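You operate a simulated robot arm through the tools that you are given. There is no shell and no other tool.

You are at the controls of a simulated robot arm. One attempt, no reset.

JOB
Mix the blue vial on fast till its colour is even.
Fine: in the mixer; switch it off before you put the vial back in its own well; leave the other vials unmixed. Where these are worked on the way, their far stop is far enough and under half their travel is too little: switch of the vial mixer.
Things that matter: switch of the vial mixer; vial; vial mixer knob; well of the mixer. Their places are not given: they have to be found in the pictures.

It is judged by the outcome, as a careful person would: the job done as asked, and still so three seconds after it is handed in. It fails if anything else is knocked over, pushed out of place, dropped, spilled or broken.

ROBOT AND FRAMES
A 6-joint arm with a two-finger gripper, fixed in place. Base frame: the origin is on the floor under the middle of its stand, x ahead of it, y to its left, z up. Lengths are in m, angles in degrees, forces in N, time in s.
It reaches about 1.572 m from its shoulder. Its first joint turns from -166.0 to 166.0 degrees. Payload 2.45 kg.
The TCP is the grasp point between the finger pads, 0.02 m short of the fingertips. In the tool frame z runs along the fingers and y along their closing line. The gripper opens to 0.14 m; its body begins 0.168 m behind the TCP.
Orientation is that of the tool frame in the base frame, as a unit quaternion [w, x, y, z]. With the fingers straight down and closing along the base's y, the tool's x points along the base's -x, its y along +y and its z along -z.

CONTROLS
- The arm moves only by the tool apply_moves. Its argument "deltas" is a list of rows, each an object (a shift or turn left out is 0, a gripper value left out holds the last) with "claw": the opening, from 0 (shut) to 1 (fully open); "dp": the shift along the tool's x, y, z in m, a list of three; "turn": the turn, a rotation vector about the tool's x, y, z in degrees, a list of three. In form: [{"claw": claw, "dp": [tx, ty, tz], "turn": [wx, wy, wz]}, ...]. A call has 1 to 20 rows; each row is the pose to reach, as a shift and turn from the pose commanded when the call began, along the tool's axes at that moment. A row lasts 0.2 s, in which the tool goes at most 0.05 m and 8.6 degrees; a call with a longer step from one row to the next is refused whole, and so is a gripper value outside its range. Where a pose cannot be reached the arm comes as near as it can. A force on the tool above 40 N (or 10 N above the force at the start of the call, whichever is more), or a blocked arm, ends the call early, and 0.2 s more pass. Each finger travels about 0.045 m/s and halts on what it meets, pressing with about 40 N; the grip force reading is that of the motor and also rises with nothing between the fingers. The clock runs only during rows and for 0.2 s after the last one: add rows that repeat a pose to give the fingers time. It gives the time, the measured TCP pose, the force on the tool (base axes), the opening and the grip force at its end, in the units of the frame above (readings bear some noise), with the torque about the TCP (base axes, N m) and any sound that the robot's microphone picked up.
- Cameras (640 x 400 px; columns grow to the right, rows downward): "scene" is fixed at [0.2218, 0.4982, 1.4089]; the picture's right is [-0.50, -0.87, 0.00], its down [-0.35, 0.20, -0.91] and it looks along [0.79, -0.46, -0.41] (base axes); focal length 315 px, centre (320, 200). "wrist" rides on the gripper at [0.078, 0.011, -0.209] in the tool frame; the picture's right is [-0.14, 0.99, 0.00], its down [-0.92, -0.13, -0.37] and it looks along [-0.36, -0.05, 0.93] (tool axes); focal length 280 px, centre (320, 200).
- camera(camera): a new picture of that camera. The clock stands still meanwhile.
- probe_pixels(camera, pixels): for up to 12 pixels [column, row] of the newest picture of that camera ("zoom" is the newest enlarged one), the place [x, y, z] in the base frame of the surface seen there, good to about 0.002 m. The clock stands still meanwhile.
- close_up(camera, box): a new picture of the part [left, top, right, bottom] of that camera's present view, enlarged. The clock stands still meanwhile.
- hand_in(): hands the job in; it is judged then, once.

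Open the gripper and draw the arm clear of the work before you hand the job in, unless the task says otherwise.

The tools are called after "Request:" as a command line: name --argument value ..., lists and objects as JSON in quotes. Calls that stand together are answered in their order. apply_moves: Moves the arm, as the interface text tells. Its arguments: {"type":"object","properties":{"deltas":{"type":"array"}},"required":["deltas"]} The other tools are called the same way: camera (camera) takes a picture; probe_pixels (camera, pixels) gives the place of the surface under pixels of a picture; close_up (camera, box) takes an enlarged picture of a part of a camera's view; hand_in () hands the job in.

At the start:

```text
time_s: 0.0
position: [0.7298, 0.1326, 1.207]
tcp_rot: [0.0, 0.0, 1.0, 0.0]
force: [0.6, 0.1, 0.7]
ft_torque: [-0.01, -0.01, -0.02]
grip_width: 0.14
finger_force: 0.2
```

scene: 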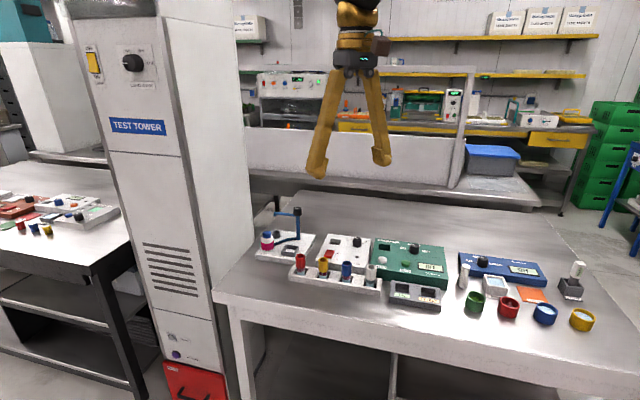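
wrist: 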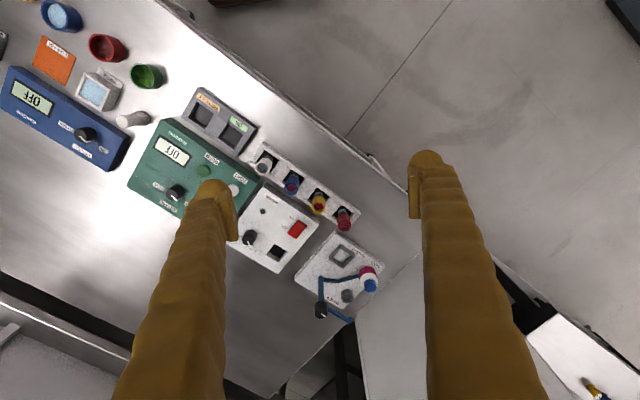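

The scene shows a rack with vials around (295-380, 265-285) and a white mixer-like box near (345, 250). I take enlarged pictures to identify parts.

Request:
close_up --camera "scene" --box '[240, 200, 460, 320]'

Request:
close_up --camera "wrist" --box '[120, 70, 400, 340]'

```text
2.91 times, centred on (350, 260) of scene
```

zoom: 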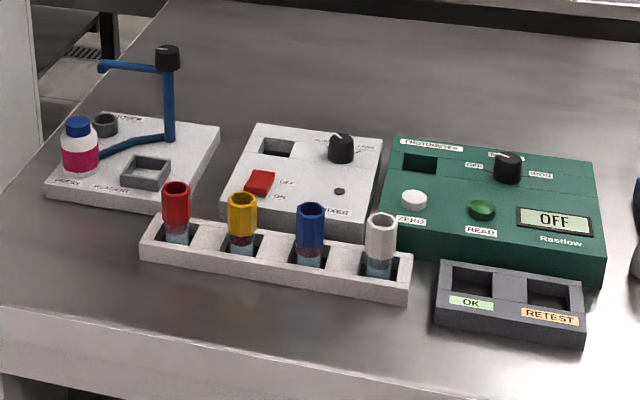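

```text
1.48 times, centred on (260, 205) of wrist
```

zoom: 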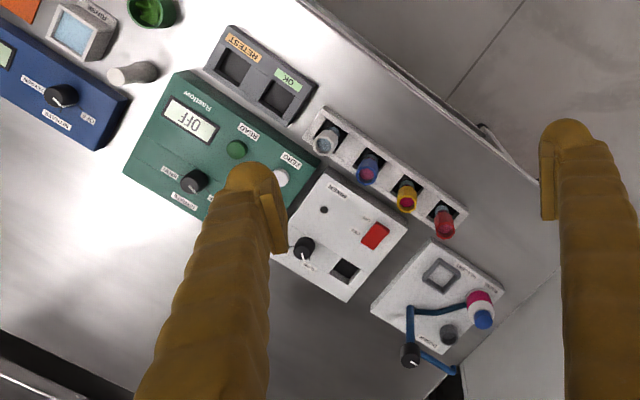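

The white box (zoom about 220-380, 120-240) is the mixer with red rocker, black knob and dark well; I enlarge it further to read the labels.

Request:
close_up --camera "wrist" --box '[225, 170, 335, 280]'

Request:
close_up --camera "scene" --box '[310, 225, 390, 285]'

```text
3.64 times, centred on (280, 225) of wrist
```

zoom: 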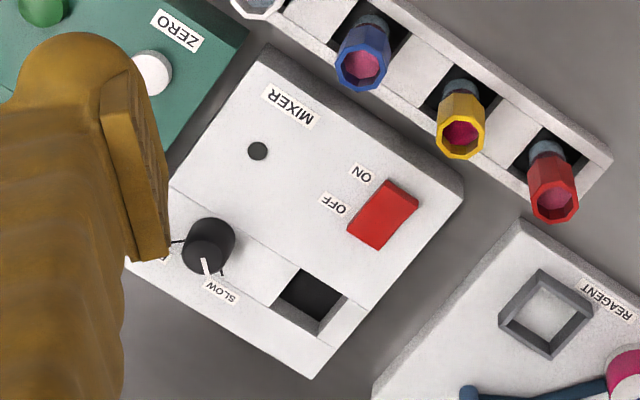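

```text
6.67 times, centred on (350, 255) of scene
```

zoom: 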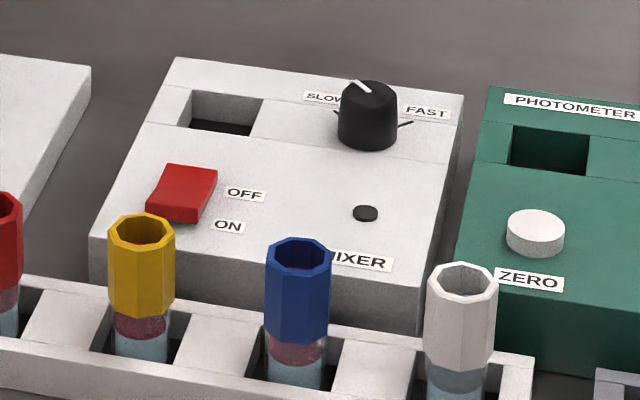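

The knob points at SLOW and the rocker is between OFF (back) and ON (front). I probe key points on the newest zoomed scene picture.

Request:
probe_pixels --camera "zoom" --pixels '[[300, 250], [270, 245], [330, 250], [300, 300], [295, 375], [368, 90], [350, 84], [205, 170], [165, 218], [228, 108], [335, 112], [410, 123]]'

Request:
probe_pixels --camera "scene" --pixels '[[322, 238], [371, 240], [324, 265], [363, 272], [331, 252], [346, 265], [323, 260], [300, 258], [371, 268], [400, 240], [296, 212], [330, 300]]'

```text
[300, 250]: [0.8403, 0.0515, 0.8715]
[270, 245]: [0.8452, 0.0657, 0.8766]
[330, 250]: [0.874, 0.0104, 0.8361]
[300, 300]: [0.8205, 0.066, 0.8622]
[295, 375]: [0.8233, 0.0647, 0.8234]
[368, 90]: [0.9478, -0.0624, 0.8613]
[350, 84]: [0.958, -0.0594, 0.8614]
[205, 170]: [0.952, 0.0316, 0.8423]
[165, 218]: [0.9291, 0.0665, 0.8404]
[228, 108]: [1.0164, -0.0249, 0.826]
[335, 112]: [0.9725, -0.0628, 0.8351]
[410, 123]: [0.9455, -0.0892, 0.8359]
```

```text
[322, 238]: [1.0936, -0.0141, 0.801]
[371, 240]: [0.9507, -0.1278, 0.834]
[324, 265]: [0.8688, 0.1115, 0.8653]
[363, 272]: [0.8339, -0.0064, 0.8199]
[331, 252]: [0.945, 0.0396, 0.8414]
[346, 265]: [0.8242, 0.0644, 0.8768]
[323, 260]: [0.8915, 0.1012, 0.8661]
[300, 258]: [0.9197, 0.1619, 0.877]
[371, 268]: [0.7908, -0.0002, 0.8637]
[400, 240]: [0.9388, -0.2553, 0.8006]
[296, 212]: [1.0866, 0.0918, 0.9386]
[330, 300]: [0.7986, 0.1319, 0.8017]
```

Table top is at z≈0.80, mixer top about 0.835, vial tops 0.877. I move the tool to above the mixer (well clear at z 1.09) to look down at it with the wrist camera.

Request:
apply_moves --deltas '[{"dp": [-0.02, -0.022, 0.02], "claw": 1}, {"dp": [-0.04, -0.044, 0.04]}, {"dp": [-0.06, -0.066, 0.06]}, {"dp": [-0.08, -0.088, 0.08]}, {"dp": [-0.1, -0.11, 0.1]}, {"dp": [-0.12, -0.13, 0.117]}]'

Request:
camera --camera "wrist"

```text
time_s: 1.4
position: [0.8486, 0.0028, 1.0883]
tcp_rot: [0.0, 0.0, 1.0, 0.0]
force: [-0.3, 0.4, 0.8]
ft_torque: [-0.03, -0.01, 0.0]
grip_width: 0.14
finger_force: 0.0
```

```text
taken
```

wrist: 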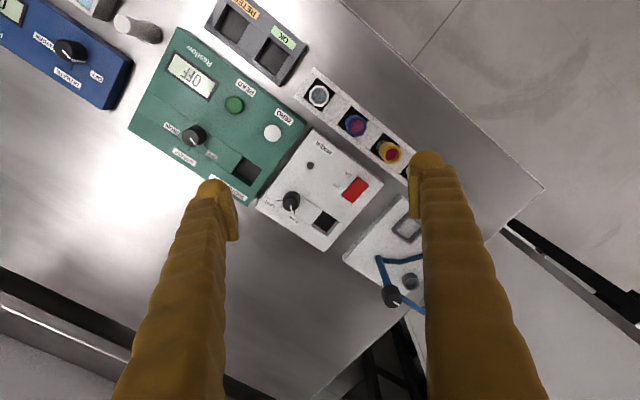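

The mixer is now visible unobstructed around (320,190), with the vials at (318,97), (355,124), (388,151). I enlarge both the mixer and the rack.

Request:
close_up --camera "wrist" --box '[250, 130, 390, 260]'

Request:
probe_pixels --camera "wrist" --pixels '[[314, 133], [380, 185], [327, 248], [259, 203], [291, 201], [325, 221], [355, 189], [318, 97], [355, 124], [388, 151], [312, 70], [299, 96]]'

```text
3.08 times, centred on (320, 195) of wrist
```

zoom: 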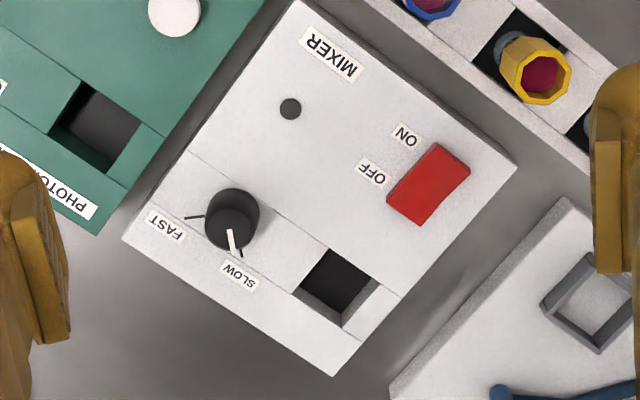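

```text
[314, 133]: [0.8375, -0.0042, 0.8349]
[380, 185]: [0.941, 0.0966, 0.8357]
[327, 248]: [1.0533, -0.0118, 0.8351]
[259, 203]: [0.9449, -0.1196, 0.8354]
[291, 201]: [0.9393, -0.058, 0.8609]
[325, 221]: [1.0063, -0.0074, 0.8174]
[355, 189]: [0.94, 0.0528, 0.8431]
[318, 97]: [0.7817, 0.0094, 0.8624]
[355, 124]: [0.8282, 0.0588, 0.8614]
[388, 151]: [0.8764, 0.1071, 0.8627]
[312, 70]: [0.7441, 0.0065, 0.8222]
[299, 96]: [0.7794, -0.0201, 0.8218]
```

The knob's pointer is at SLOW, with FAST about 90° clockwise (seen from above). Now I enlarge the rack to measure the blue vial.

Request:
close_up --camera "wrist" --box '[290, 60, 420, 180]'

```text
3.33 times, centred on (355, 120) of wrist
```

zoom: 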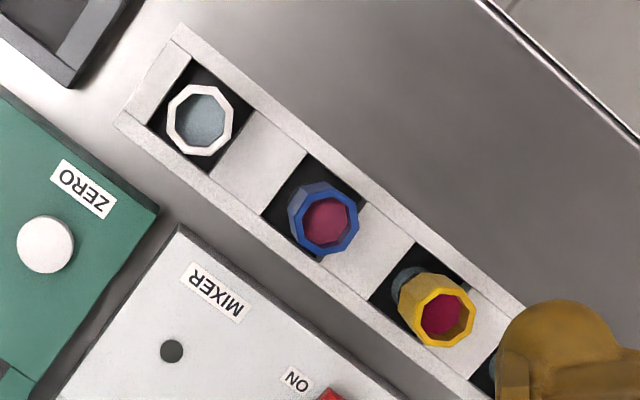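

I probe rim points of the blue cap, its rack well's corners, and neighbouring caps.

Request:
probe_pixels --camera "zoom" --pixels '[[291, 210], [355, 225], [330, 182], [318, 251], [325, 220], [306, 152], [366, 202], [322, 262], [263, 215], [200, 121], [442, 311], [296, 196]]'

```text
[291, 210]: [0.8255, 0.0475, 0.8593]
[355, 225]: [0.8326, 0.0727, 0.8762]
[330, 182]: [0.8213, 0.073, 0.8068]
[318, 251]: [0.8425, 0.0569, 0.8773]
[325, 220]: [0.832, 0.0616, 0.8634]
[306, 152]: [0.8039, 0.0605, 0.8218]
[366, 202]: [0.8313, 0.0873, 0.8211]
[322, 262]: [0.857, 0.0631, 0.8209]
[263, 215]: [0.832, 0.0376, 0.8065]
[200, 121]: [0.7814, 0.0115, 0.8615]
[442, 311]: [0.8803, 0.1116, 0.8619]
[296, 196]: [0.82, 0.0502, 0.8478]
```

Blue vial and its rack well are both centred at about (0.831, 0.062). Now I re-zoom on the mixer to probe well corners, knob, ticks and switch.

Request:
close_up --camera "wrist" --box '[270, 165, 380, 245]'

```text
5.00 times, centred on (325, 205) of wrist
```

zoom: 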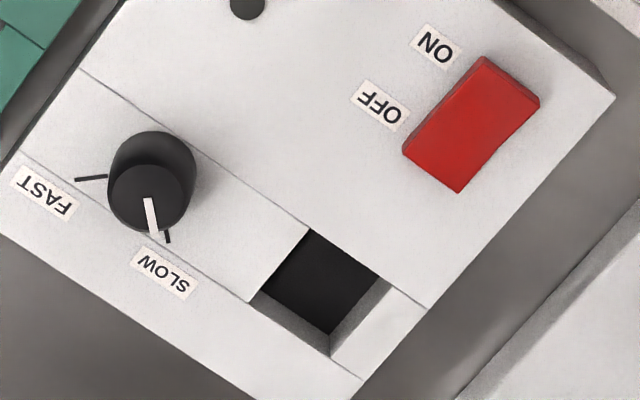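

Request:
probe_pixels --camera "zoom" --pixels '[[310, 227], [393, 287], [330, 357], [248, 300], [320, 280], [75, 180], [105, 176], [168, 242], [146, 200], [152, 235], [150, 165], [150, 228]]'

Request:
probe_pixels --camera "zoom" --pixels '[[485, 58], [537, 98], [458, 190], [405, 150], [512, 85], [432, 165], [472, 120], [450, 140], [500, 100], [110, 185], [193, 175], [150, 140]]'

```text
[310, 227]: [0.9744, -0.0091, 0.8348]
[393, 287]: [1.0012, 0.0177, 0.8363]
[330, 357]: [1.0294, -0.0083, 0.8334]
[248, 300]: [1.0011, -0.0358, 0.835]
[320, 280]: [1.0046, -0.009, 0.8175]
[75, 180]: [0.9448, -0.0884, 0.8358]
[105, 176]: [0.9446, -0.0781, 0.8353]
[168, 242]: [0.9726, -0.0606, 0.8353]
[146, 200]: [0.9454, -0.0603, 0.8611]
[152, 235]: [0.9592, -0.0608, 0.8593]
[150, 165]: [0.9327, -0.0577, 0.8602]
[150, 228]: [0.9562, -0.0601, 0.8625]
```

```text
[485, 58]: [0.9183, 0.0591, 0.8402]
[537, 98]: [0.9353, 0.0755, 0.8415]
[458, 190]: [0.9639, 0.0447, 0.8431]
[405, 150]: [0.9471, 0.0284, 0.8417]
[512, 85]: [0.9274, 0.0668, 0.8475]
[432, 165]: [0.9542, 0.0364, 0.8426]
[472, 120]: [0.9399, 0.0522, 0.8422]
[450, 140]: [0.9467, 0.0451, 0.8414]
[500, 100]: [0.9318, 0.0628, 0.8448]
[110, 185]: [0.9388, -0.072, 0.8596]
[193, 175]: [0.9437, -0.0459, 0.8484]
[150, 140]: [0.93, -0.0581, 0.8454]
```

Measured: knob centre ≈ (0.945, −0.061), top z 0.861, pointer along +x (SLOW), FAST along −y; mixer well centre ≈ (1.0015, −0.009); rocker ON end ≈ (0.927, 0.067). I move above the knob, yaw 45°, and narrow the gripper.

Request:
apply_moves --deltas '[{"dp": [-0.016, -0.0105, 0.015], "turn": [0, 0, -7.5], "claw": 0.5}, {"dp": [-0.032, -0.021, 0.03], "turn": [0, 0, -15]}, {"dp": [-0.048, -0.0315, 0.045], "turn": [0, 0, -22.5]}, {"dp": [-0.064, -0.042, 0.06], "turn": [0, 0, -30]}, {"dp": [-0.08, -0.0525, 0.075], "turn": [0, 0, -37.5]}, {"dp": [-0.0949, -0.0632, 0.09], "turn": [0, 0, -45]}, {"dp": [-0.0949, -0.0632, 0.09], "turn": [0, 0, -45]}, {"dp": [-0.0949, -0.0632, 0.09], "turn": [0, 0, -45]}]'

Request:
camera --camera "wrist"

Request:
camera --camera "scene"

```text
time_s: 3.2
position: [0.9456, -0.059, 0.9991]
tcp_rot: [-0.001, -0.383, 0.924, 0.001]
force: [0.1, -0.7, 0.1]
ft_torque: [0.0, 0.0, 0.02]
grip_width: 0.0702
finger_force: 0.1
```

```text
taken
```

wrist: 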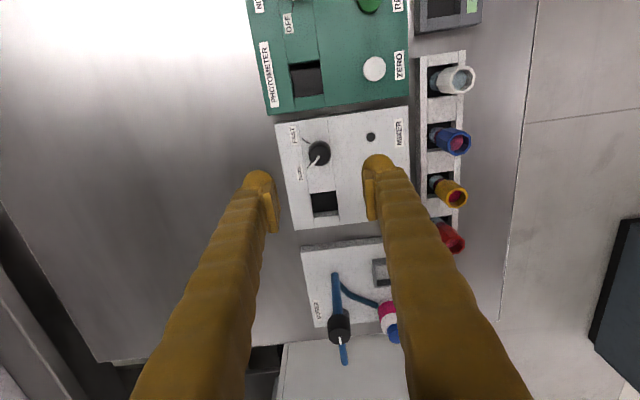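

```text
taken
```

scene: 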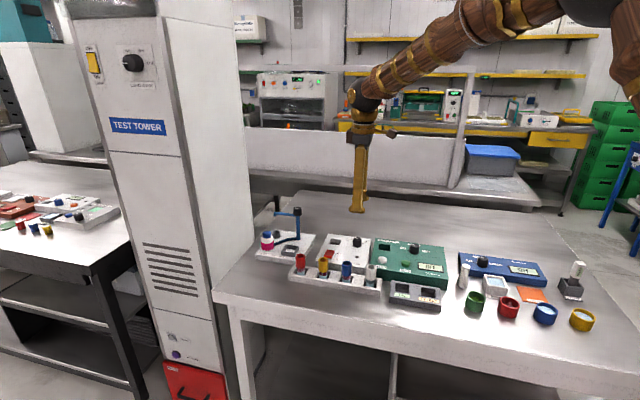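

The tool is over the knob at yaw 45° with fingers open 70 mm straddling it. I descend to about z=0.90 first and check.

Request:
apply_moves --deltas '[{"dp": [0, 0, 0.035]}, {"dp": [0, 0, 0.07]}, {"dp": [0, 0, 0.09]}, {"dp": [0, 0, 0.1]}, {"dp": [0, 0, 0.1]}]'

Request:
camera --camera "wrist"

Request:
close_up --camera "scene" --box '[290, 180, 420, 290]'

```text
time_s: 4.4
position: [0.9434, -0.0592, 0.8979]
tcp_rot: [0.0, -0.383, 0.924, 0.0]
force: [0.4, -0.3, 0.0]
ft_torque: [0.03, 0.02, 0.0]
grip_width: 0.0699
finger_force: 0.0
```

```text
taken
```

wrist: 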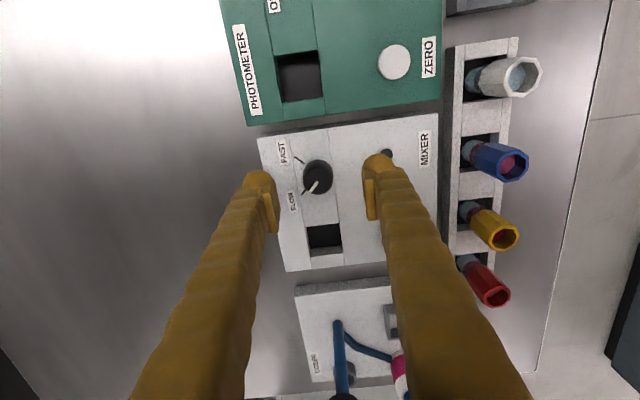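

```text
3.64 times, centred on (355, 235) of scene
```

zoom: 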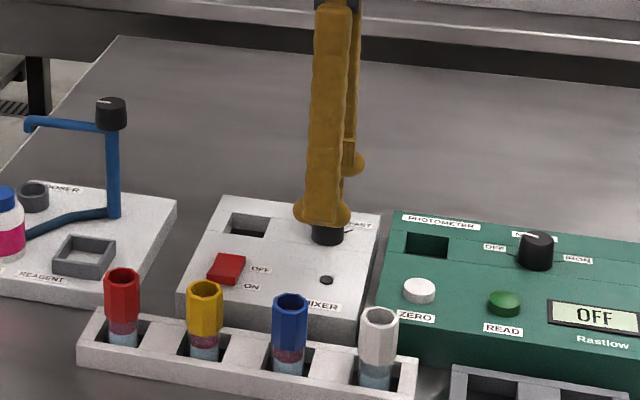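

Clear on both sides of the knob; I go down 36 mm more (tips ≈ 0.842) and close on the knob.

Request:
apply_moves --deltas '[{"dp": [0, 0, 0.02]}, {"dp": [0, 0, 0.036]}, {"dp": [0, 0, 0.036]}, {"dp": [0, 0, 0.036], "claw": 0}, {"dp": [0, 0, 0.036], "claw": 0}, {"dp": [0, 0, 0.036], "claw": 0}, {"dp": [0, 0, 0.036], "claw": 0}, {"dp": [0, 0, 0.036], "claw": 0}]'

Request:
camera --camera "wrist"

```text
time_s: 6.2
position: [0.9451, -0.0602, 0.8626]
tcp_rot: [0.0, -0.383, 0.924, -0.001]
force: [20.4, -15.6, -6.8]
ft_torque: [-0.15, -0.2, -0.06]
grip_width: 0.0272
finger_force: 45.0
```

```text
taken
```

wrist: 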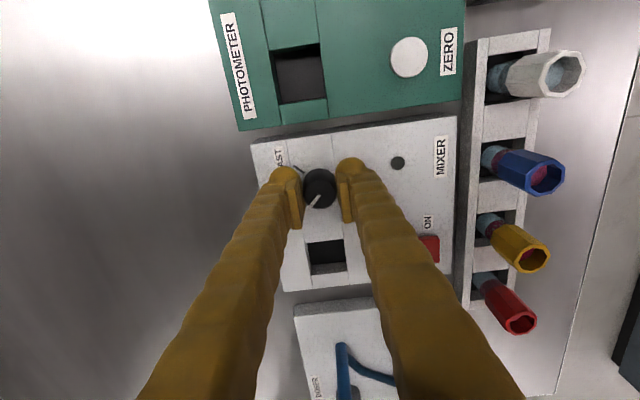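

Gripped (27 mm width), but there's a side force of about 25 N along tool −y, meaning I'm slightly off-centre. I shift 1.5 mm along −y to relieve it.

Request:
apply_moves --deltas '[{"dp": [0, -0.0007, 0]}, {"dp": [0, -0.0015, 0]}, {"dp": [0, -0.0015, 0]}]'

```text
time_s: 7.0
position: [0.9437, -0.0593, 0.863]
tcp_rot: [-0.001, -0.382, 0.924, 0.001]
force: [-11.1, -7.8, 13.0]
ft_torque: [-0.16, 0.18, -0.11]
grip_width: 0.0273
finger_force: 45.3
```

Side force along the closing line is now small. I turn the knob 90° clockwise seen from above (positive about tool z) in 7.5° steps.

Request:
apply_moves --deltas '[{"turn": [0, 0, 7.5]}, {"turn": [0, 0, 15]}, {"turn": [0, 0, 22.5]}, {"turn": [0, 0, 30]}, {"turn": [0, 0, 37.5]}, {"turn": [0, 0, 45]}]'

Request:
camera --camera "wrist"

```text
time_s: 8.4
position: [0.9449, -0.0613, 0.8619]
tcp_rot: [0.0, 0.001, 1.0, 0.0]
force: [-10.2, -13.0, 5.9]
ft_torque: [-0.16, 0.18, -0.01]
grip_width: 0.0268
finger_force: 45.3
```

```text
taken
```

wrist: 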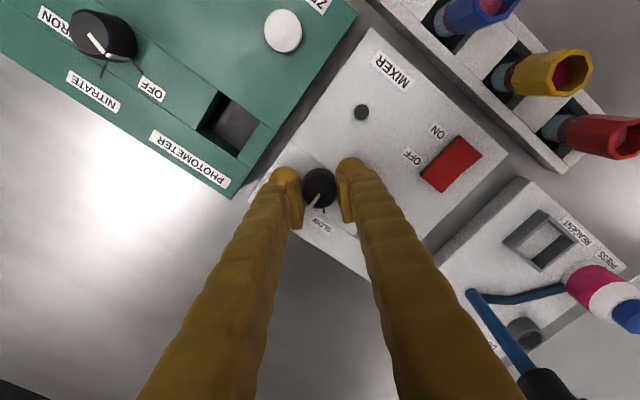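

The pointer keeps the same place relative to the fingers, so the knob turns with them. I continue the other 45°.

Request:
apply_moves --deltas '[{"turn": [0, 0, 7.5]}, {"turn": [0, 0, 15]}, {"turn": [0, 0, 22.5]}, {"turn": [0, 0, 30]}, {"turn": [0, 0, 37.5]}, {"turn": [0, 0, 45]}]'

Request:
close_up --camera "wrist" --box '[260, 140, 380, 240]'

```text
time_s: 9.8
position: [0.9443, -0.0605, 0.8636]
tcp_rot: [0.0, 0.384, 0.923, 0.001]
force: [-12.4, -9.0, 3.1]
ft_torque: [-0.23, -0.01, -0.01]
grip_width: 0.0272
finger_force: 45.6
```

```text
4.00 times, centred on (320, 190) of wrist
```

zoom: 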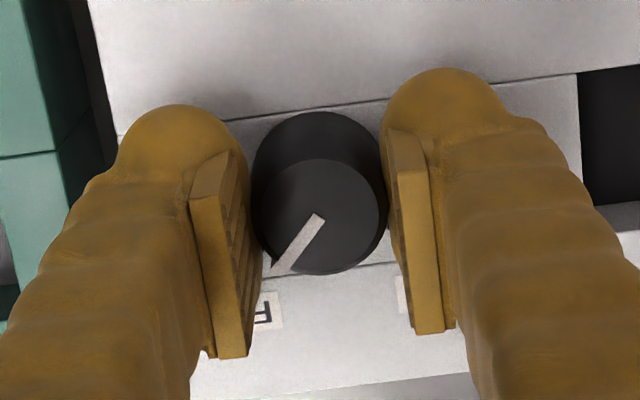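

The pointer now points toward the FAST label. I open the fingers and rise to check it unobstructed.

Request:
apply_moves --deltas '[{"claw": 0.5}, {"claw": 0.5}, {"claw": 0.5}, {"dp": [0, 0, -0.03]}, {"dp": [0, 0, -0.07]}, {"dp": [0, 0, -0.11]}, {"dp": [0, 0, -0.15]}, {"dp": [0, 0, -0.15]}]'

Request:
camera --camera "wrist"

Request:
close_up --camera "scene" --box '[310, 225, 390, 285]'

```text
time_s: 11.6
position: [0.946, -0.058, 1.0154]
tcp_rot: [-0.001, 0.383, 0.924, 0.0]
force: [0.6, 0.3, -0.1]
ft_torque: [0.0, -0.01, 0.02]
grip_width: 0.0699
finger_force: 0.1
```

```text
taken
```

wrist: 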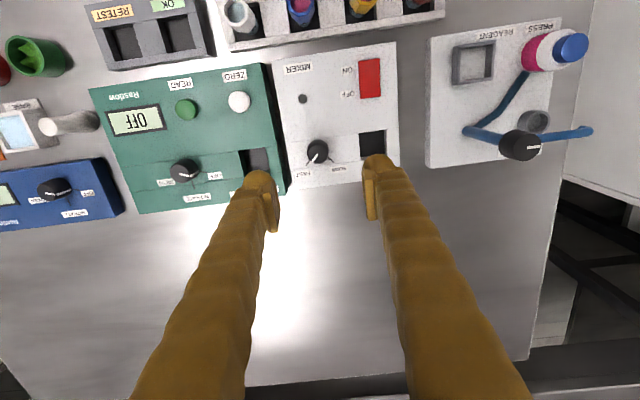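

```text
6.67 times, centred on (350, 255) of scene
```

zoom: 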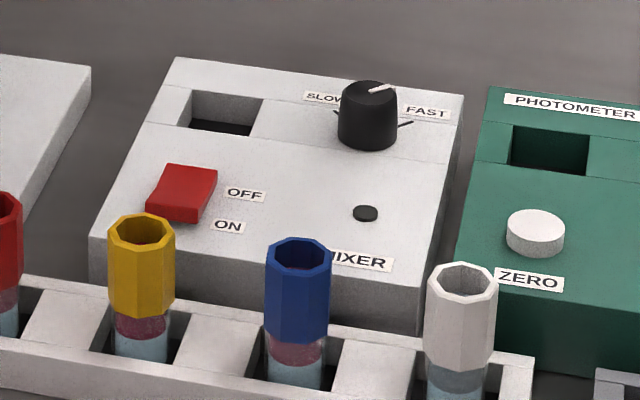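

Request:
close_up --camera "wrist" --box '[280, 120, 370, 190]'

```text
5.71 times, centred on (325, 155) of wrist
```

zoom: 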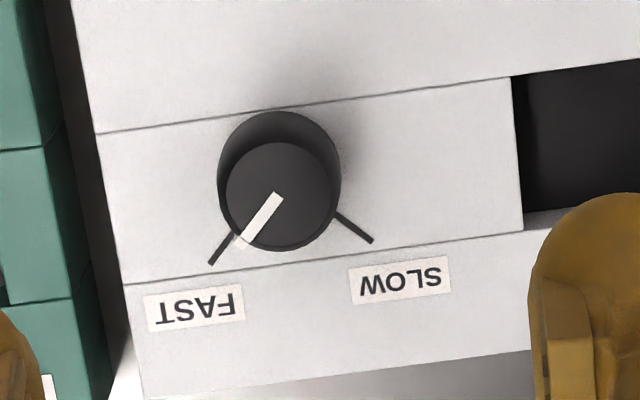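

I probe the pointer ends and ticks to confirm it lines up with FAST.

Request:
probe_pixels --camera "zoom" --pixels '[[277, 196], [245, 238], [211, 263], [230, 237], [370, 241], [340, 215], [280, 195]]'

```text
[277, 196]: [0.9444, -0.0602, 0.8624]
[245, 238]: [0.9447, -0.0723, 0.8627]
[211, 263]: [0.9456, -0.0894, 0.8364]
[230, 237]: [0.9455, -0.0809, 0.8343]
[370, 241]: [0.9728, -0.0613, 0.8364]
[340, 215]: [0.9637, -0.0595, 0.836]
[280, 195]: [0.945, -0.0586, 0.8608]
```

Knob is on FAST (pointer at −89°, FAST tick at −90°). Next I go above the blue vial at (0.831, 0.062), yaw back to +45° so the fingers close across the rack.

Request:
apply_moves --deltas '[{"dp": [0.014, 0.0005, 0.0], "turn": [0, 0, -7.5], "claw": 0.42}, {"dp": [0.028, 0.001, 0.0], "turn": [0, 0, -15]}, {"dp": [0.042, 0.0015, 0.0], "turn": [0, 0, -22.5]}, {"dp": [0.056, 0.002, 0.0], "turn": [0, 0, -30]}, {"dp": [0.07, 0.0025, 0.0], "turn": [0, 0, -37.5]}, {"dp": [0.084, 0.003, 0.0], "turn": [0, 0, -45]}, {"dp": [0.098, 0.0035, 0.0], "turn": [0, 0, -52.5]}, {"dp": [0.112, 0.004, 0.0], "turn": [0, 0, -60]}, {"dp": [0.126, 0.0045, 0.0], "turn": [0, 0, -67.5]}, {"dp": [0.14, 0.005, 0.0], "turn": [0, 0, -75]}, {"dp": [0.154, 0.0055, 0.0], "turn": [0, 0, -82.5]}, {"dp": [0.1686, 0.0059, 0.014], "turn": [0, 0, -90]}, {"dp": [0.1686, 0.0059, 0.014], "turn": [0, 0, -90]}, {"dp": [0.1686, 0.0059, 0.014], "turn": [0, 0, -90]}]'

Request:
camera --camera "wrist"

```text
time_s: 14.6
position: [0.829, 0.0618, 0.998]
tcp_rot: [0.0, -0.383, 0.924, 0.0]
force: [-0.1, 0.0, 0.4]
ft_torque: [-0.02, 0.0, -0.02]
grip_width: 0.0587
finger_force: 0.1
```

```text
taken
```

wrist: 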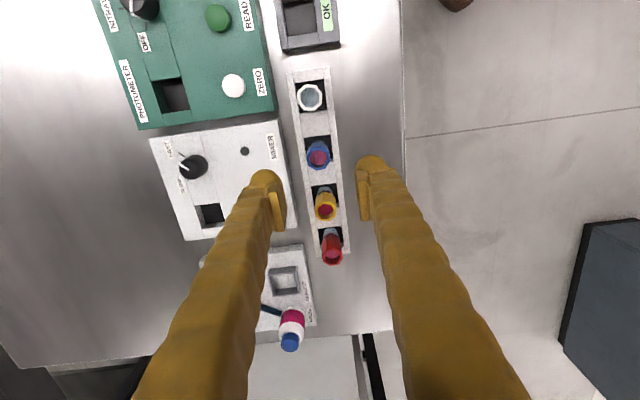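

I'm above the blue vial, which is at (318,155). I re-measure its rim from this view before descending.

Request:
close_up --camera "wrist" --box '[280, 120, 360, 190]'

```text
5.71 times, centred on (320, 155) of wrist
```

zoom: 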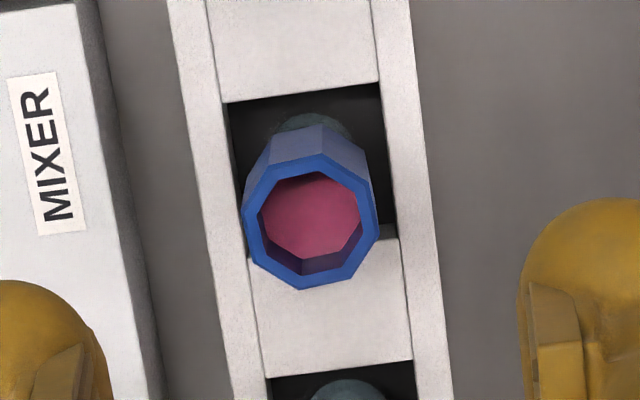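

Request:
probe_pixels --camera "zoom" --pixels '[[251, 215], [371, 215], [318, 163], [305, 282], [310, 215], [260, 175], [360, 180], [265, 260], [352, 265], [300, 120]]'

```text
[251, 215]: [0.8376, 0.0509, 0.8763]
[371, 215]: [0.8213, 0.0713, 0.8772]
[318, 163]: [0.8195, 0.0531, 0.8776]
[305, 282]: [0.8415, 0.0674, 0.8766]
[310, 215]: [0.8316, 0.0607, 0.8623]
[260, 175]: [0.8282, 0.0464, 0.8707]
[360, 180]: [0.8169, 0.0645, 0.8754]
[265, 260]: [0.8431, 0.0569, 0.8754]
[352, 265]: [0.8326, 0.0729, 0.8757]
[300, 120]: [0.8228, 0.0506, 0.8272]
```

Cap centre ≈ (0.830, 0.0607) with top at 0.877. I descend to TCP z≈0.862 (tips 0.842), in two stages, then close.

Request:
apply_moves --deltas '[{"dp": [0.001, 0, 0.035]}, {"dp": [0.001, 0, 0.07]}, {"dp": [0.001, 0, 0.09]}, {"dp": [0.001, 0, 0.11]}, {"dp": [0.001, 0, 0.125]}, {"dp": [0.001, 0, 0.138]}, {"dp": [0.001, 0, 0.138]}]'

Request:
camera --camera "wrist"

Request:
close_up --camera "scene" --box '[290, 200, 400, 300]'

```text
time_s: 16.2
position: [0.8283, 0.0618, 0.8605]
tcp_rot: [0.0, -0.383, 0.924, 0.0]
force: [-0.1, 0.3, -0.8]
ft_torque: [-0.02, 0.01, 0.04]
grip_width: 0.0589
finger_force: 0.0
```

```text
taken
```

wrist: 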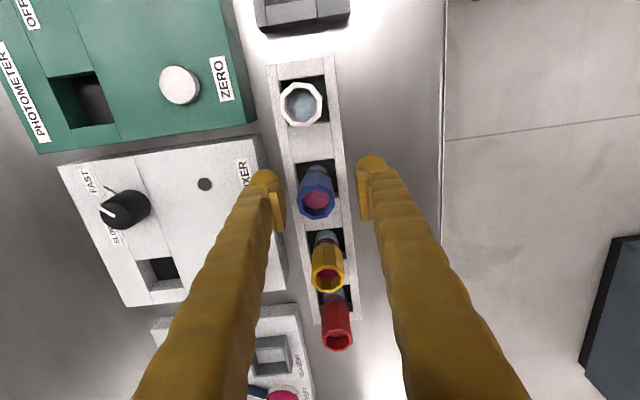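

```text
4.00 times, centred on (345, 250) of scene
```

zoom: 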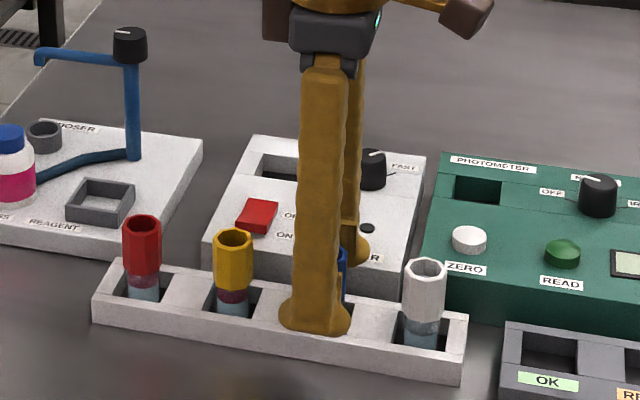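

Fingers straddle the blue cap with the neighbours clear. I close the gripper.

Request:
apply_moves --deltas '[{"claw": 0.2}, {"claw": 0.1}, {"claw": 0}, {"claw": 0}, {"claw": 0}]'

Request:
camera --camera "wrist"

```text
time_s: 17.4
position: [0.8287, 0.0626, 0.8612]
tcp_rot: [0.001, -0.383, 0.924, 0.0]
force: [-0.5, -0.1, -0.3]
ft_torque: [0.02, 0.04, 0.03]
grip_width: 0.0258
finger_force: 39.8
```

```text
taken
```

wrist: 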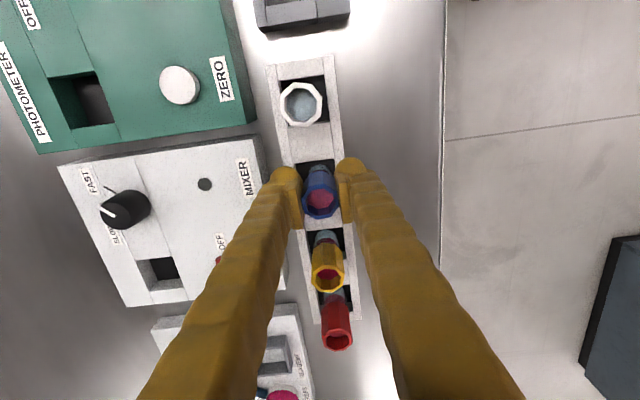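

Blue cap gripped at 25.8 mm with no side force. I lift straight up 0.13 m.

Request:
apply_moves --deltas '[{"dp": [0, 0, -0.01]}, {"dp": [0, 0, -0.03]}, {"dp": [0, 0, -0.055]}, {"dp": [0, 0, -0.08]}, {"dp": [0, 0, -0.105]}, {"dp": [0, 0, -0.13]}, {"dp": [0, 0, -0.13]}]'

Request:
camera --camera "wrist"

Request:
close_up --camera "scene" --box '[280, 180, 410, 300]'

```text
time_s: 19.0
position: [0.8278, 0.062, 0.9915]
tcp_rot: [0.0, -0.383, 0.924, 0.0]
force: [0.2, 0.1, -0.7]
ft_torque: [-0.01, -0.01, 0.01]
grip_width: 0.0003
finger_force: 29.1
```

```text
taken
```

wrist: 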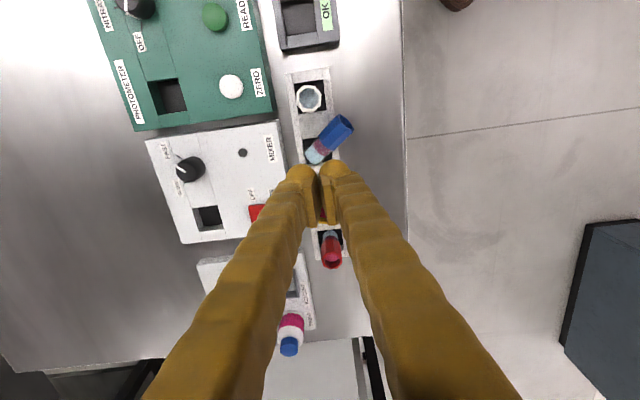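

```text
3.33 times, centred on (345, 240) of scene
```

zoom: 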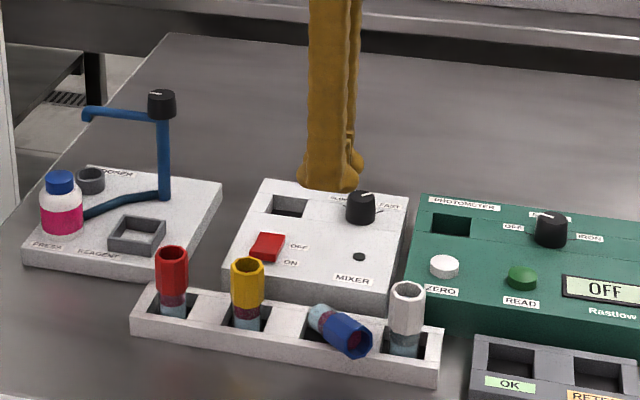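

The vial slipped out of the grip (opening now 0) and is leaning in its rack well, cap toward the front near (342,128 wrist). I look at it closely to judge how to recover it.

Request:
close_up --camera "wrist" --box '[280, 80, 370, 170]'

Request:
close_up --camera "scene" --box '[320, 255, 420, 315]'

```text
4.44 times, centred on (325, 125) of wrist
```

zoom: 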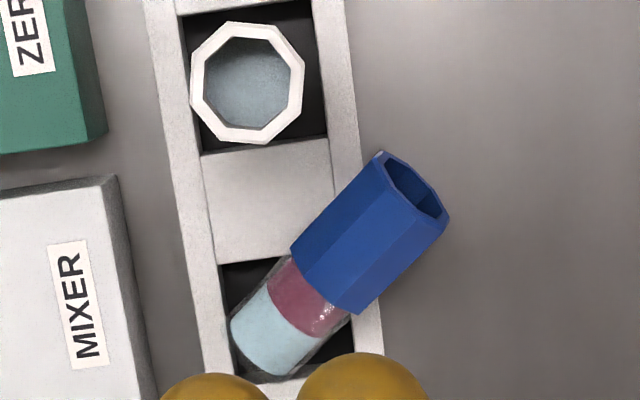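

```text
6.40 times, centred on (370, 285) of scene
```

zoom: 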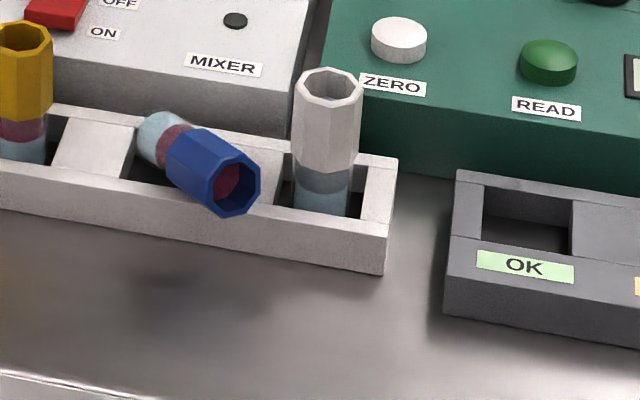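

The vial lies across its well, contents still inside. I probe points along it for its pose.

Request:
close_up --camera "wrist" --box '[280, 80, 370, 170]'

Request:
probe_pixels --camera "zoom" --pixels '[[245, 330], [275, 345], [260, 300], [300, 310], [320, 285], [290, 335], [320, 220], [345, 240], [370, 205], [340, 290], [400, 230], [380, 160]]'

Request:
probe_pixels --camera "zoom" --pixels '[[270, 320], [310, 265], [330, 250], [360, 220], [385, 190], [415, 190], [440, 215], [365, 290], [295, 250], [410, 205], [350, 310], [355, 180]]'

```text
4.44 times, centred on (325, 125) of wrist
```

zoom: 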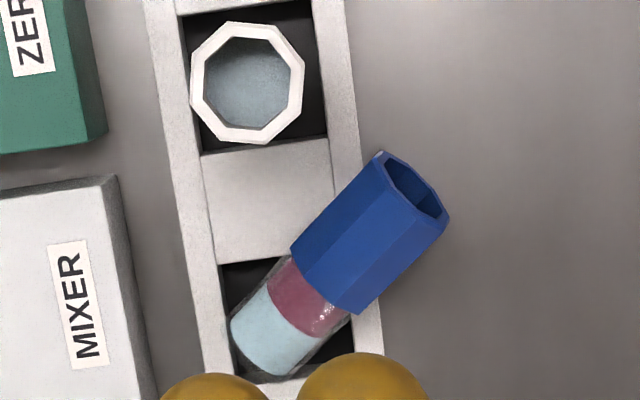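

```text
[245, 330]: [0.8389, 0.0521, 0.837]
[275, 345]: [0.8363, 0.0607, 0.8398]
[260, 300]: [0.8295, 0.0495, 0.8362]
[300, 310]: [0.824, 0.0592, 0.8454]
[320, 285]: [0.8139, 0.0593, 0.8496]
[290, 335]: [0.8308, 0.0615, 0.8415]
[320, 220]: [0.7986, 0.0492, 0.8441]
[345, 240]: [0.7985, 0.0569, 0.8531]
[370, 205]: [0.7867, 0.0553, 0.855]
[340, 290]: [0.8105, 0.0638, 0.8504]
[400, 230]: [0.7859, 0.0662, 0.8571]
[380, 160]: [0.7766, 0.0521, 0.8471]
```

```text
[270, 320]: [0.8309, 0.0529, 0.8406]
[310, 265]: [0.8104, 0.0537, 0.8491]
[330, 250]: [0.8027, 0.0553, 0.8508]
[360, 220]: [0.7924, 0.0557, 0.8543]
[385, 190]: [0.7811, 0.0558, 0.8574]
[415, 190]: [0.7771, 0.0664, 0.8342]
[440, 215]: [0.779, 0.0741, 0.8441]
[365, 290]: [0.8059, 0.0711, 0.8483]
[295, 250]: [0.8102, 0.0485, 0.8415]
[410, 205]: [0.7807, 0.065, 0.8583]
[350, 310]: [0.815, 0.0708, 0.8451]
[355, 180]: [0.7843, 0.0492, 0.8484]
```

The vial lies with its mouth toward −x (axis about 17° above horizontal), close to the white vial. Before choosing a re-grasp I need the finger dimensions, so I zoom on the fingers in the scene view.

Request:
close_up --camera "scene" --box '[310, 120, 390, 250]'

```text
3.08 times, centred on (350, 185) of scene
```

zoom: 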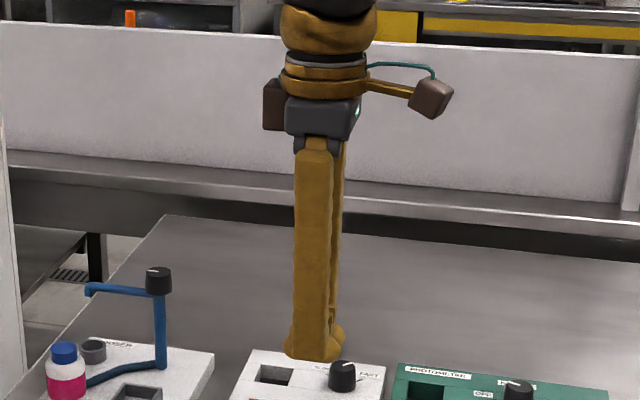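

I probe the finger's foot edges and shaft edges.

Request:
probe_pixels --camera "zoom" --pixels '[[288, 350], [298, 350], [320, 355], [328, 358], [341, 340], [296, 250], [328, 250], [340, 250], [295, 160], [333, 160], [290, 330], [325, 330]]'

```text
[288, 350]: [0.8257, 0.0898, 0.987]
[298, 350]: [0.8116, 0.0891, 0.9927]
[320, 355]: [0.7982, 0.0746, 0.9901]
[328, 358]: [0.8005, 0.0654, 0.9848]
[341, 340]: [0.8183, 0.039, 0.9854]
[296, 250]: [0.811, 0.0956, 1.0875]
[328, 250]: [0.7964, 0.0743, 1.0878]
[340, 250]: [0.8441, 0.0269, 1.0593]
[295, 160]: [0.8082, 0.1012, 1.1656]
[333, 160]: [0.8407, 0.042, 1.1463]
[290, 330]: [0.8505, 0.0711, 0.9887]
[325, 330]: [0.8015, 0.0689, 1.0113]
```

The fingers have ~24 mm-radius feet and ~32 mm thickness, so a re-grasp must stay clear of the white vial; the spot near the cap/glass joint (x≈0.817) closing along y looks feasible. I open, turn the tool back to yaw 0 above the vial, and measure it again.

Request:
apply_moves --deltas '[{"dp": [0, 0, -0.005], "turn": [0, 0, 7.5], "claw": 0.6}, {"dp": [0.0, 0, -0.01], "turn": [0, 0, 15]}, {"dp": [0.004, 0.004, -0.01], "turn": [0, 0, 22.5]}, {"dp": [0.006, 0.006, -0.01], "turn": [0, 0, 30]}, {"dp": [0.008, 0.008, -0.01], "turn": [0, 0, 37.5]}, {"dp": [0.01, 0.01, -0.01], "turn": [0, 0, 45]}, {"dp": [0.01, 0.01, -0.01], "turn": [0, 0, 45]}]'

Request:
camera --camera "wrist"

```text
time_s: 20.6
position: [0.8162, 0.0614, 1.0016]
tcp_rot: [0.0, 0.001, 1.0, 0.0]
force: [-1.1, 0.3, 0.1]
ft_torque: [-0.01, 0.0, 0.01]
grip_width: 0.0839
finger_force: 0.1
```

```text
taken
```

wrist: 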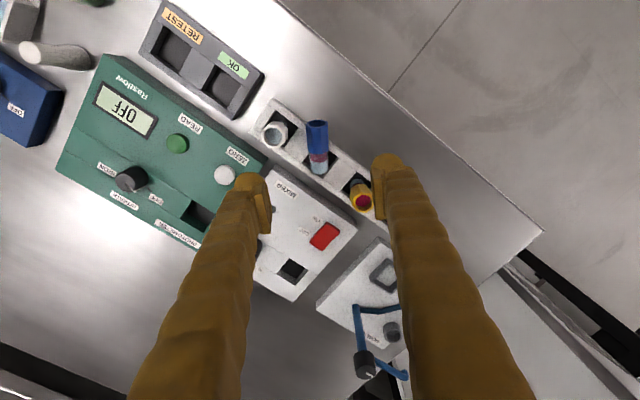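

Request:
close_up --camera "wrist" --box '[260, 100, 380, 200]'

```text
4.00 times, centred on (320, 150) of wrist
```

zoom: 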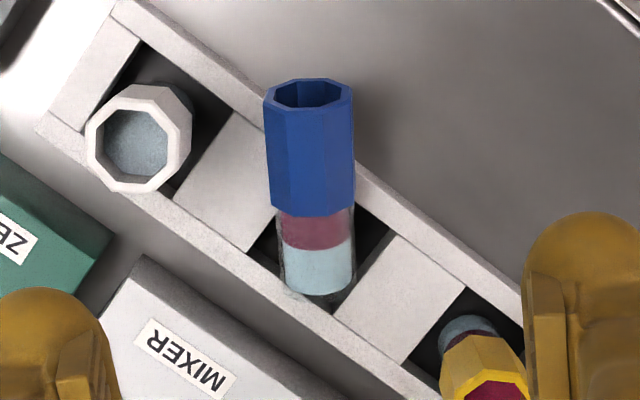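

The vial lies along base x with its mouth toward the robot. I probe its edges, ridge and the surrounding rack for exact geometry.

Request:
probe_pixels --camera "zoom" --pixels '[[308, 115], [310, 150], [312, 190], [314, 206], [316, 225], [317, 255], [318, 285], [318, 294], [268, 150], [352, 150], [281, 240], [353, 245]]'

Request:
probe_pixels --camera "zoom" --pixels '[[272, 205], [352, 208], [266, 100], [350, 100], [308, 80], [140, 140], [240, 110], [275, 210], [360, 165], [340, 310], [285, 290], [350, 280]]'

```text
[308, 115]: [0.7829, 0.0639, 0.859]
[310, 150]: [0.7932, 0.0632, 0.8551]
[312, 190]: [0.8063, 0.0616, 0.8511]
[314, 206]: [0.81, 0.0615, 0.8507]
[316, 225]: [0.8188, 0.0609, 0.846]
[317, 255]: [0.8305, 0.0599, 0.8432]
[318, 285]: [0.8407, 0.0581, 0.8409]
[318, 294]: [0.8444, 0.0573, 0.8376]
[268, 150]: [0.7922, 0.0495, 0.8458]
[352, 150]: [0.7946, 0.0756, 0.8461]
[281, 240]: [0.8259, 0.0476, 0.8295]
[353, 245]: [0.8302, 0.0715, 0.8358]
```

```text
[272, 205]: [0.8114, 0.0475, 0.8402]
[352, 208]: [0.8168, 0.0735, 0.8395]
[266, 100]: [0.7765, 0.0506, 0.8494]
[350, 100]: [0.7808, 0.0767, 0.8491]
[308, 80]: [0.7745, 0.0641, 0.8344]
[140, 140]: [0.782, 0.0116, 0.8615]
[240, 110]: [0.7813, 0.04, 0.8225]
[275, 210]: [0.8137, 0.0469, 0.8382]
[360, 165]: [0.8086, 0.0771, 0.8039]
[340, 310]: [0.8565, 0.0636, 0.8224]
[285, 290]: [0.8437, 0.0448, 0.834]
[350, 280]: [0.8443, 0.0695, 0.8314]
```

Vial axis passes about (0.816, 0.0605, 0.834) there, cap joint at x≈0.811. I narrow the claw to 40 mm and descend to z≈0.89 first, offset 1.5 mm toward +y for clearance from the white vial.

Request:
apply_moves --deltas '[{"dp": [0, 0.0015, 0.0], "claw": 0.29}, {"dp": [0, 0.0015, 0.03], "claw": 0.29}, {"dp": [0, 0.0015, 0.06], "claw": 0.29}, {"dp": [0, 0.0015, 0.09], "claw": 0.29}, {"dp": [0, 0.0015, 0.112], "claw": 0.29}, {"dp": [0, 0.0015, 0.112], "claw": 0.29}]'

Request:
camera --camera "wrist"

Request:
close_up --camera "scene" --box '[310, 220, 410, 310]'

```text
time_s: 22.0
position: [0.817, 0.0618, 0.8883]
tcp_rot: [0.001, 0.0, 1.0, -0.001]
force: [0.5, 0.4, -0.2]
ft_torque: [-0.01, 0.01, 0.03]
grip_width: 0.0404
finger_force: 0.1
```

```text
taken
```

wrist: 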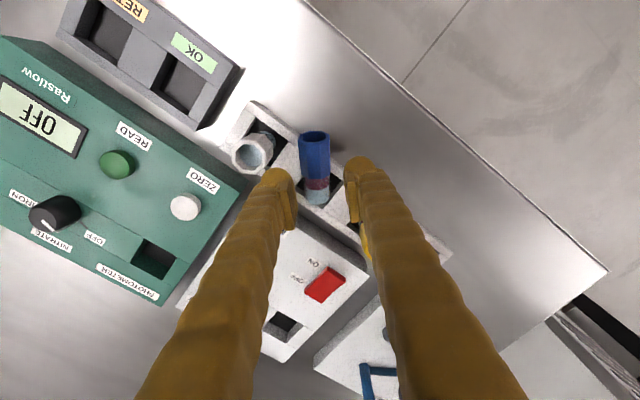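

```text
4.44 times, centred on (360, 265) of scene
```

zoom: 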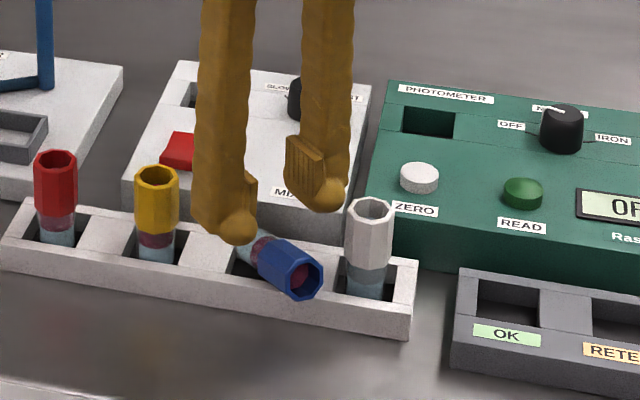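

The finger pads are visible here; I zoom in further to see pad extent versus the foot, and the clearance to the white vial.

Request:
close_up --camera "scene" --box '[345, 235, 405, 290]'

Request:
close_up --camera "wrist" --box '[225, 90, 385, 230]'

```text
7.27 times, centred on (375, 262) of scene
```

zoom: 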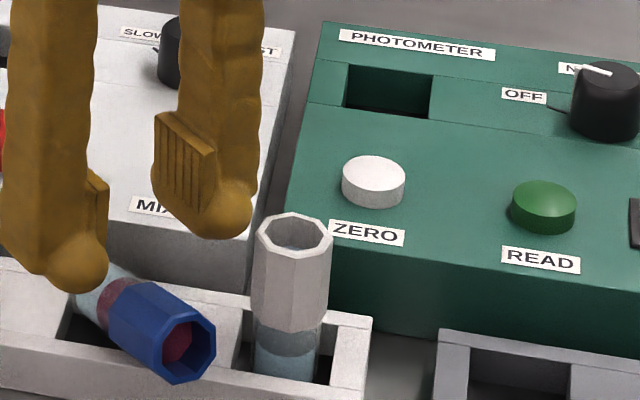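

```text
2.86 times, centred on (305, 160) of wrist
```

zoom: 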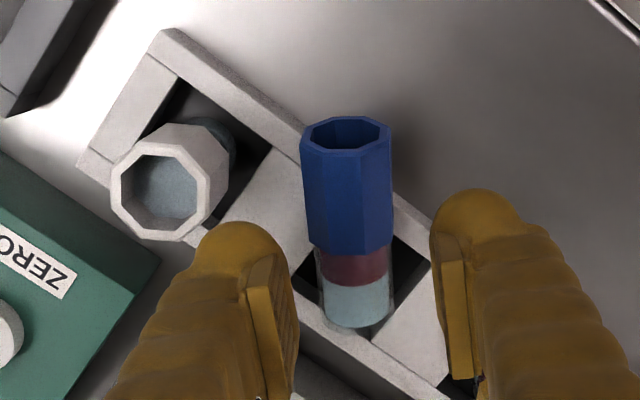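

I probe the finger foot and pad extremes here to pin down clearances.

Request:
close_up --camera "scene" --box '[345, 235, 405, 290]'

Request:
probe_pixels --camera "zoom" --pixels '[[250, 210], [240, 232], [225, 215], [160, 120], [210, 152], [210, 195], [160, 185], [190, 215], [180, 150], [256, 140], [250, 180], [104, 270]]'

Request:
probe_pixels --camera "zoom" --pixels '[[292, 220], [262, 232], [325, 232], [290, 250], [300, 330], [300, 348], [95, 180], [105, 190], [100, 250], [60, 275], [30, 255], [90, 230]]'

```text
7.27 times, centred on (375, 262) of scene
```

zoom: 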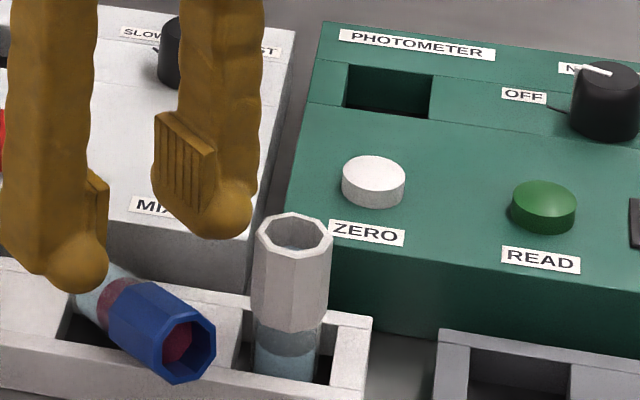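

```text
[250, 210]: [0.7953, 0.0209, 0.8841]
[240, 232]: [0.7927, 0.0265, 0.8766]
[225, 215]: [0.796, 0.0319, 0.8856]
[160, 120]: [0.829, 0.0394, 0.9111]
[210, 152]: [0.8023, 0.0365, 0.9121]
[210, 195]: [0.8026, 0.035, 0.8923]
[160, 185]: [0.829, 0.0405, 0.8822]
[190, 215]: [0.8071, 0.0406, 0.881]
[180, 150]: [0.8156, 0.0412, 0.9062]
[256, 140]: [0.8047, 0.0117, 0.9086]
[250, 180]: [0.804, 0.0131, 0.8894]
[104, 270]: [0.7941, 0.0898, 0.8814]
```

```text
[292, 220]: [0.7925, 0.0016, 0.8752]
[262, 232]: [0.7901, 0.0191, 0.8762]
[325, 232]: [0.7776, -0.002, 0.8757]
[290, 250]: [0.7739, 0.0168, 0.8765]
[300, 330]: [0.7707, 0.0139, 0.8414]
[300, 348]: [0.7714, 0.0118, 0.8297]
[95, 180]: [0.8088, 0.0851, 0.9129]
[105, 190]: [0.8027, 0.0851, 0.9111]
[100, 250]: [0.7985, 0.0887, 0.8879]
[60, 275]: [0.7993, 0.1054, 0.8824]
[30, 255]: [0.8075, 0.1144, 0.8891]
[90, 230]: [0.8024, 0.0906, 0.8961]
```

I re-probe the white vial's rim from the wrist view, since clearance there is what matters.

Request:
close_up --camera "wrist" --box '[225, 90, 385, 230]'

Request:
probe_pixels --camera "zoom" --pixels '[[116, 190], [204, 190], [160, 152], [157, 233], [125, 165], [195, 225], [195, 165], [128, 225], [240, 230], [300, 330], [450, 260], [345, 130]]'

```text
2.86 times, centred on (305, 160) of wrist
```

zoom: 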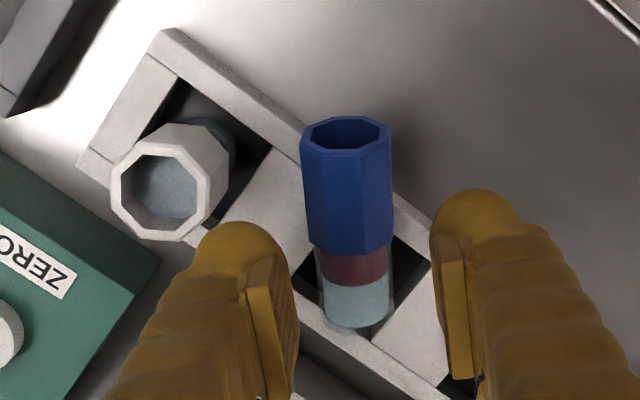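

```text
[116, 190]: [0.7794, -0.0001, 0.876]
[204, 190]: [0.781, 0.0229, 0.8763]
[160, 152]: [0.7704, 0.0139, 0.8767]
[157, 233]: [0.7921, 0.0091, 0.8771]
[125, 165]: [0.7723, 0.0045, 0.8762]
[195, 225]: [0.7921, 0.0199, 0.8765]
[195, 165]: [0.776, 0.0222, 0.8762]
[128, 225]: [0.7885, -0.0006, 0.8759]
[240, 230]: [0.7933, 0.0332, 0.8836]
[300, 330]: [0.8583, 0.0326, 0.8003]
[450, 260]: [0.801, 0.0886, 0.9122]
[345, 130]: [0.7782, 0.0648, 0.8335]
```

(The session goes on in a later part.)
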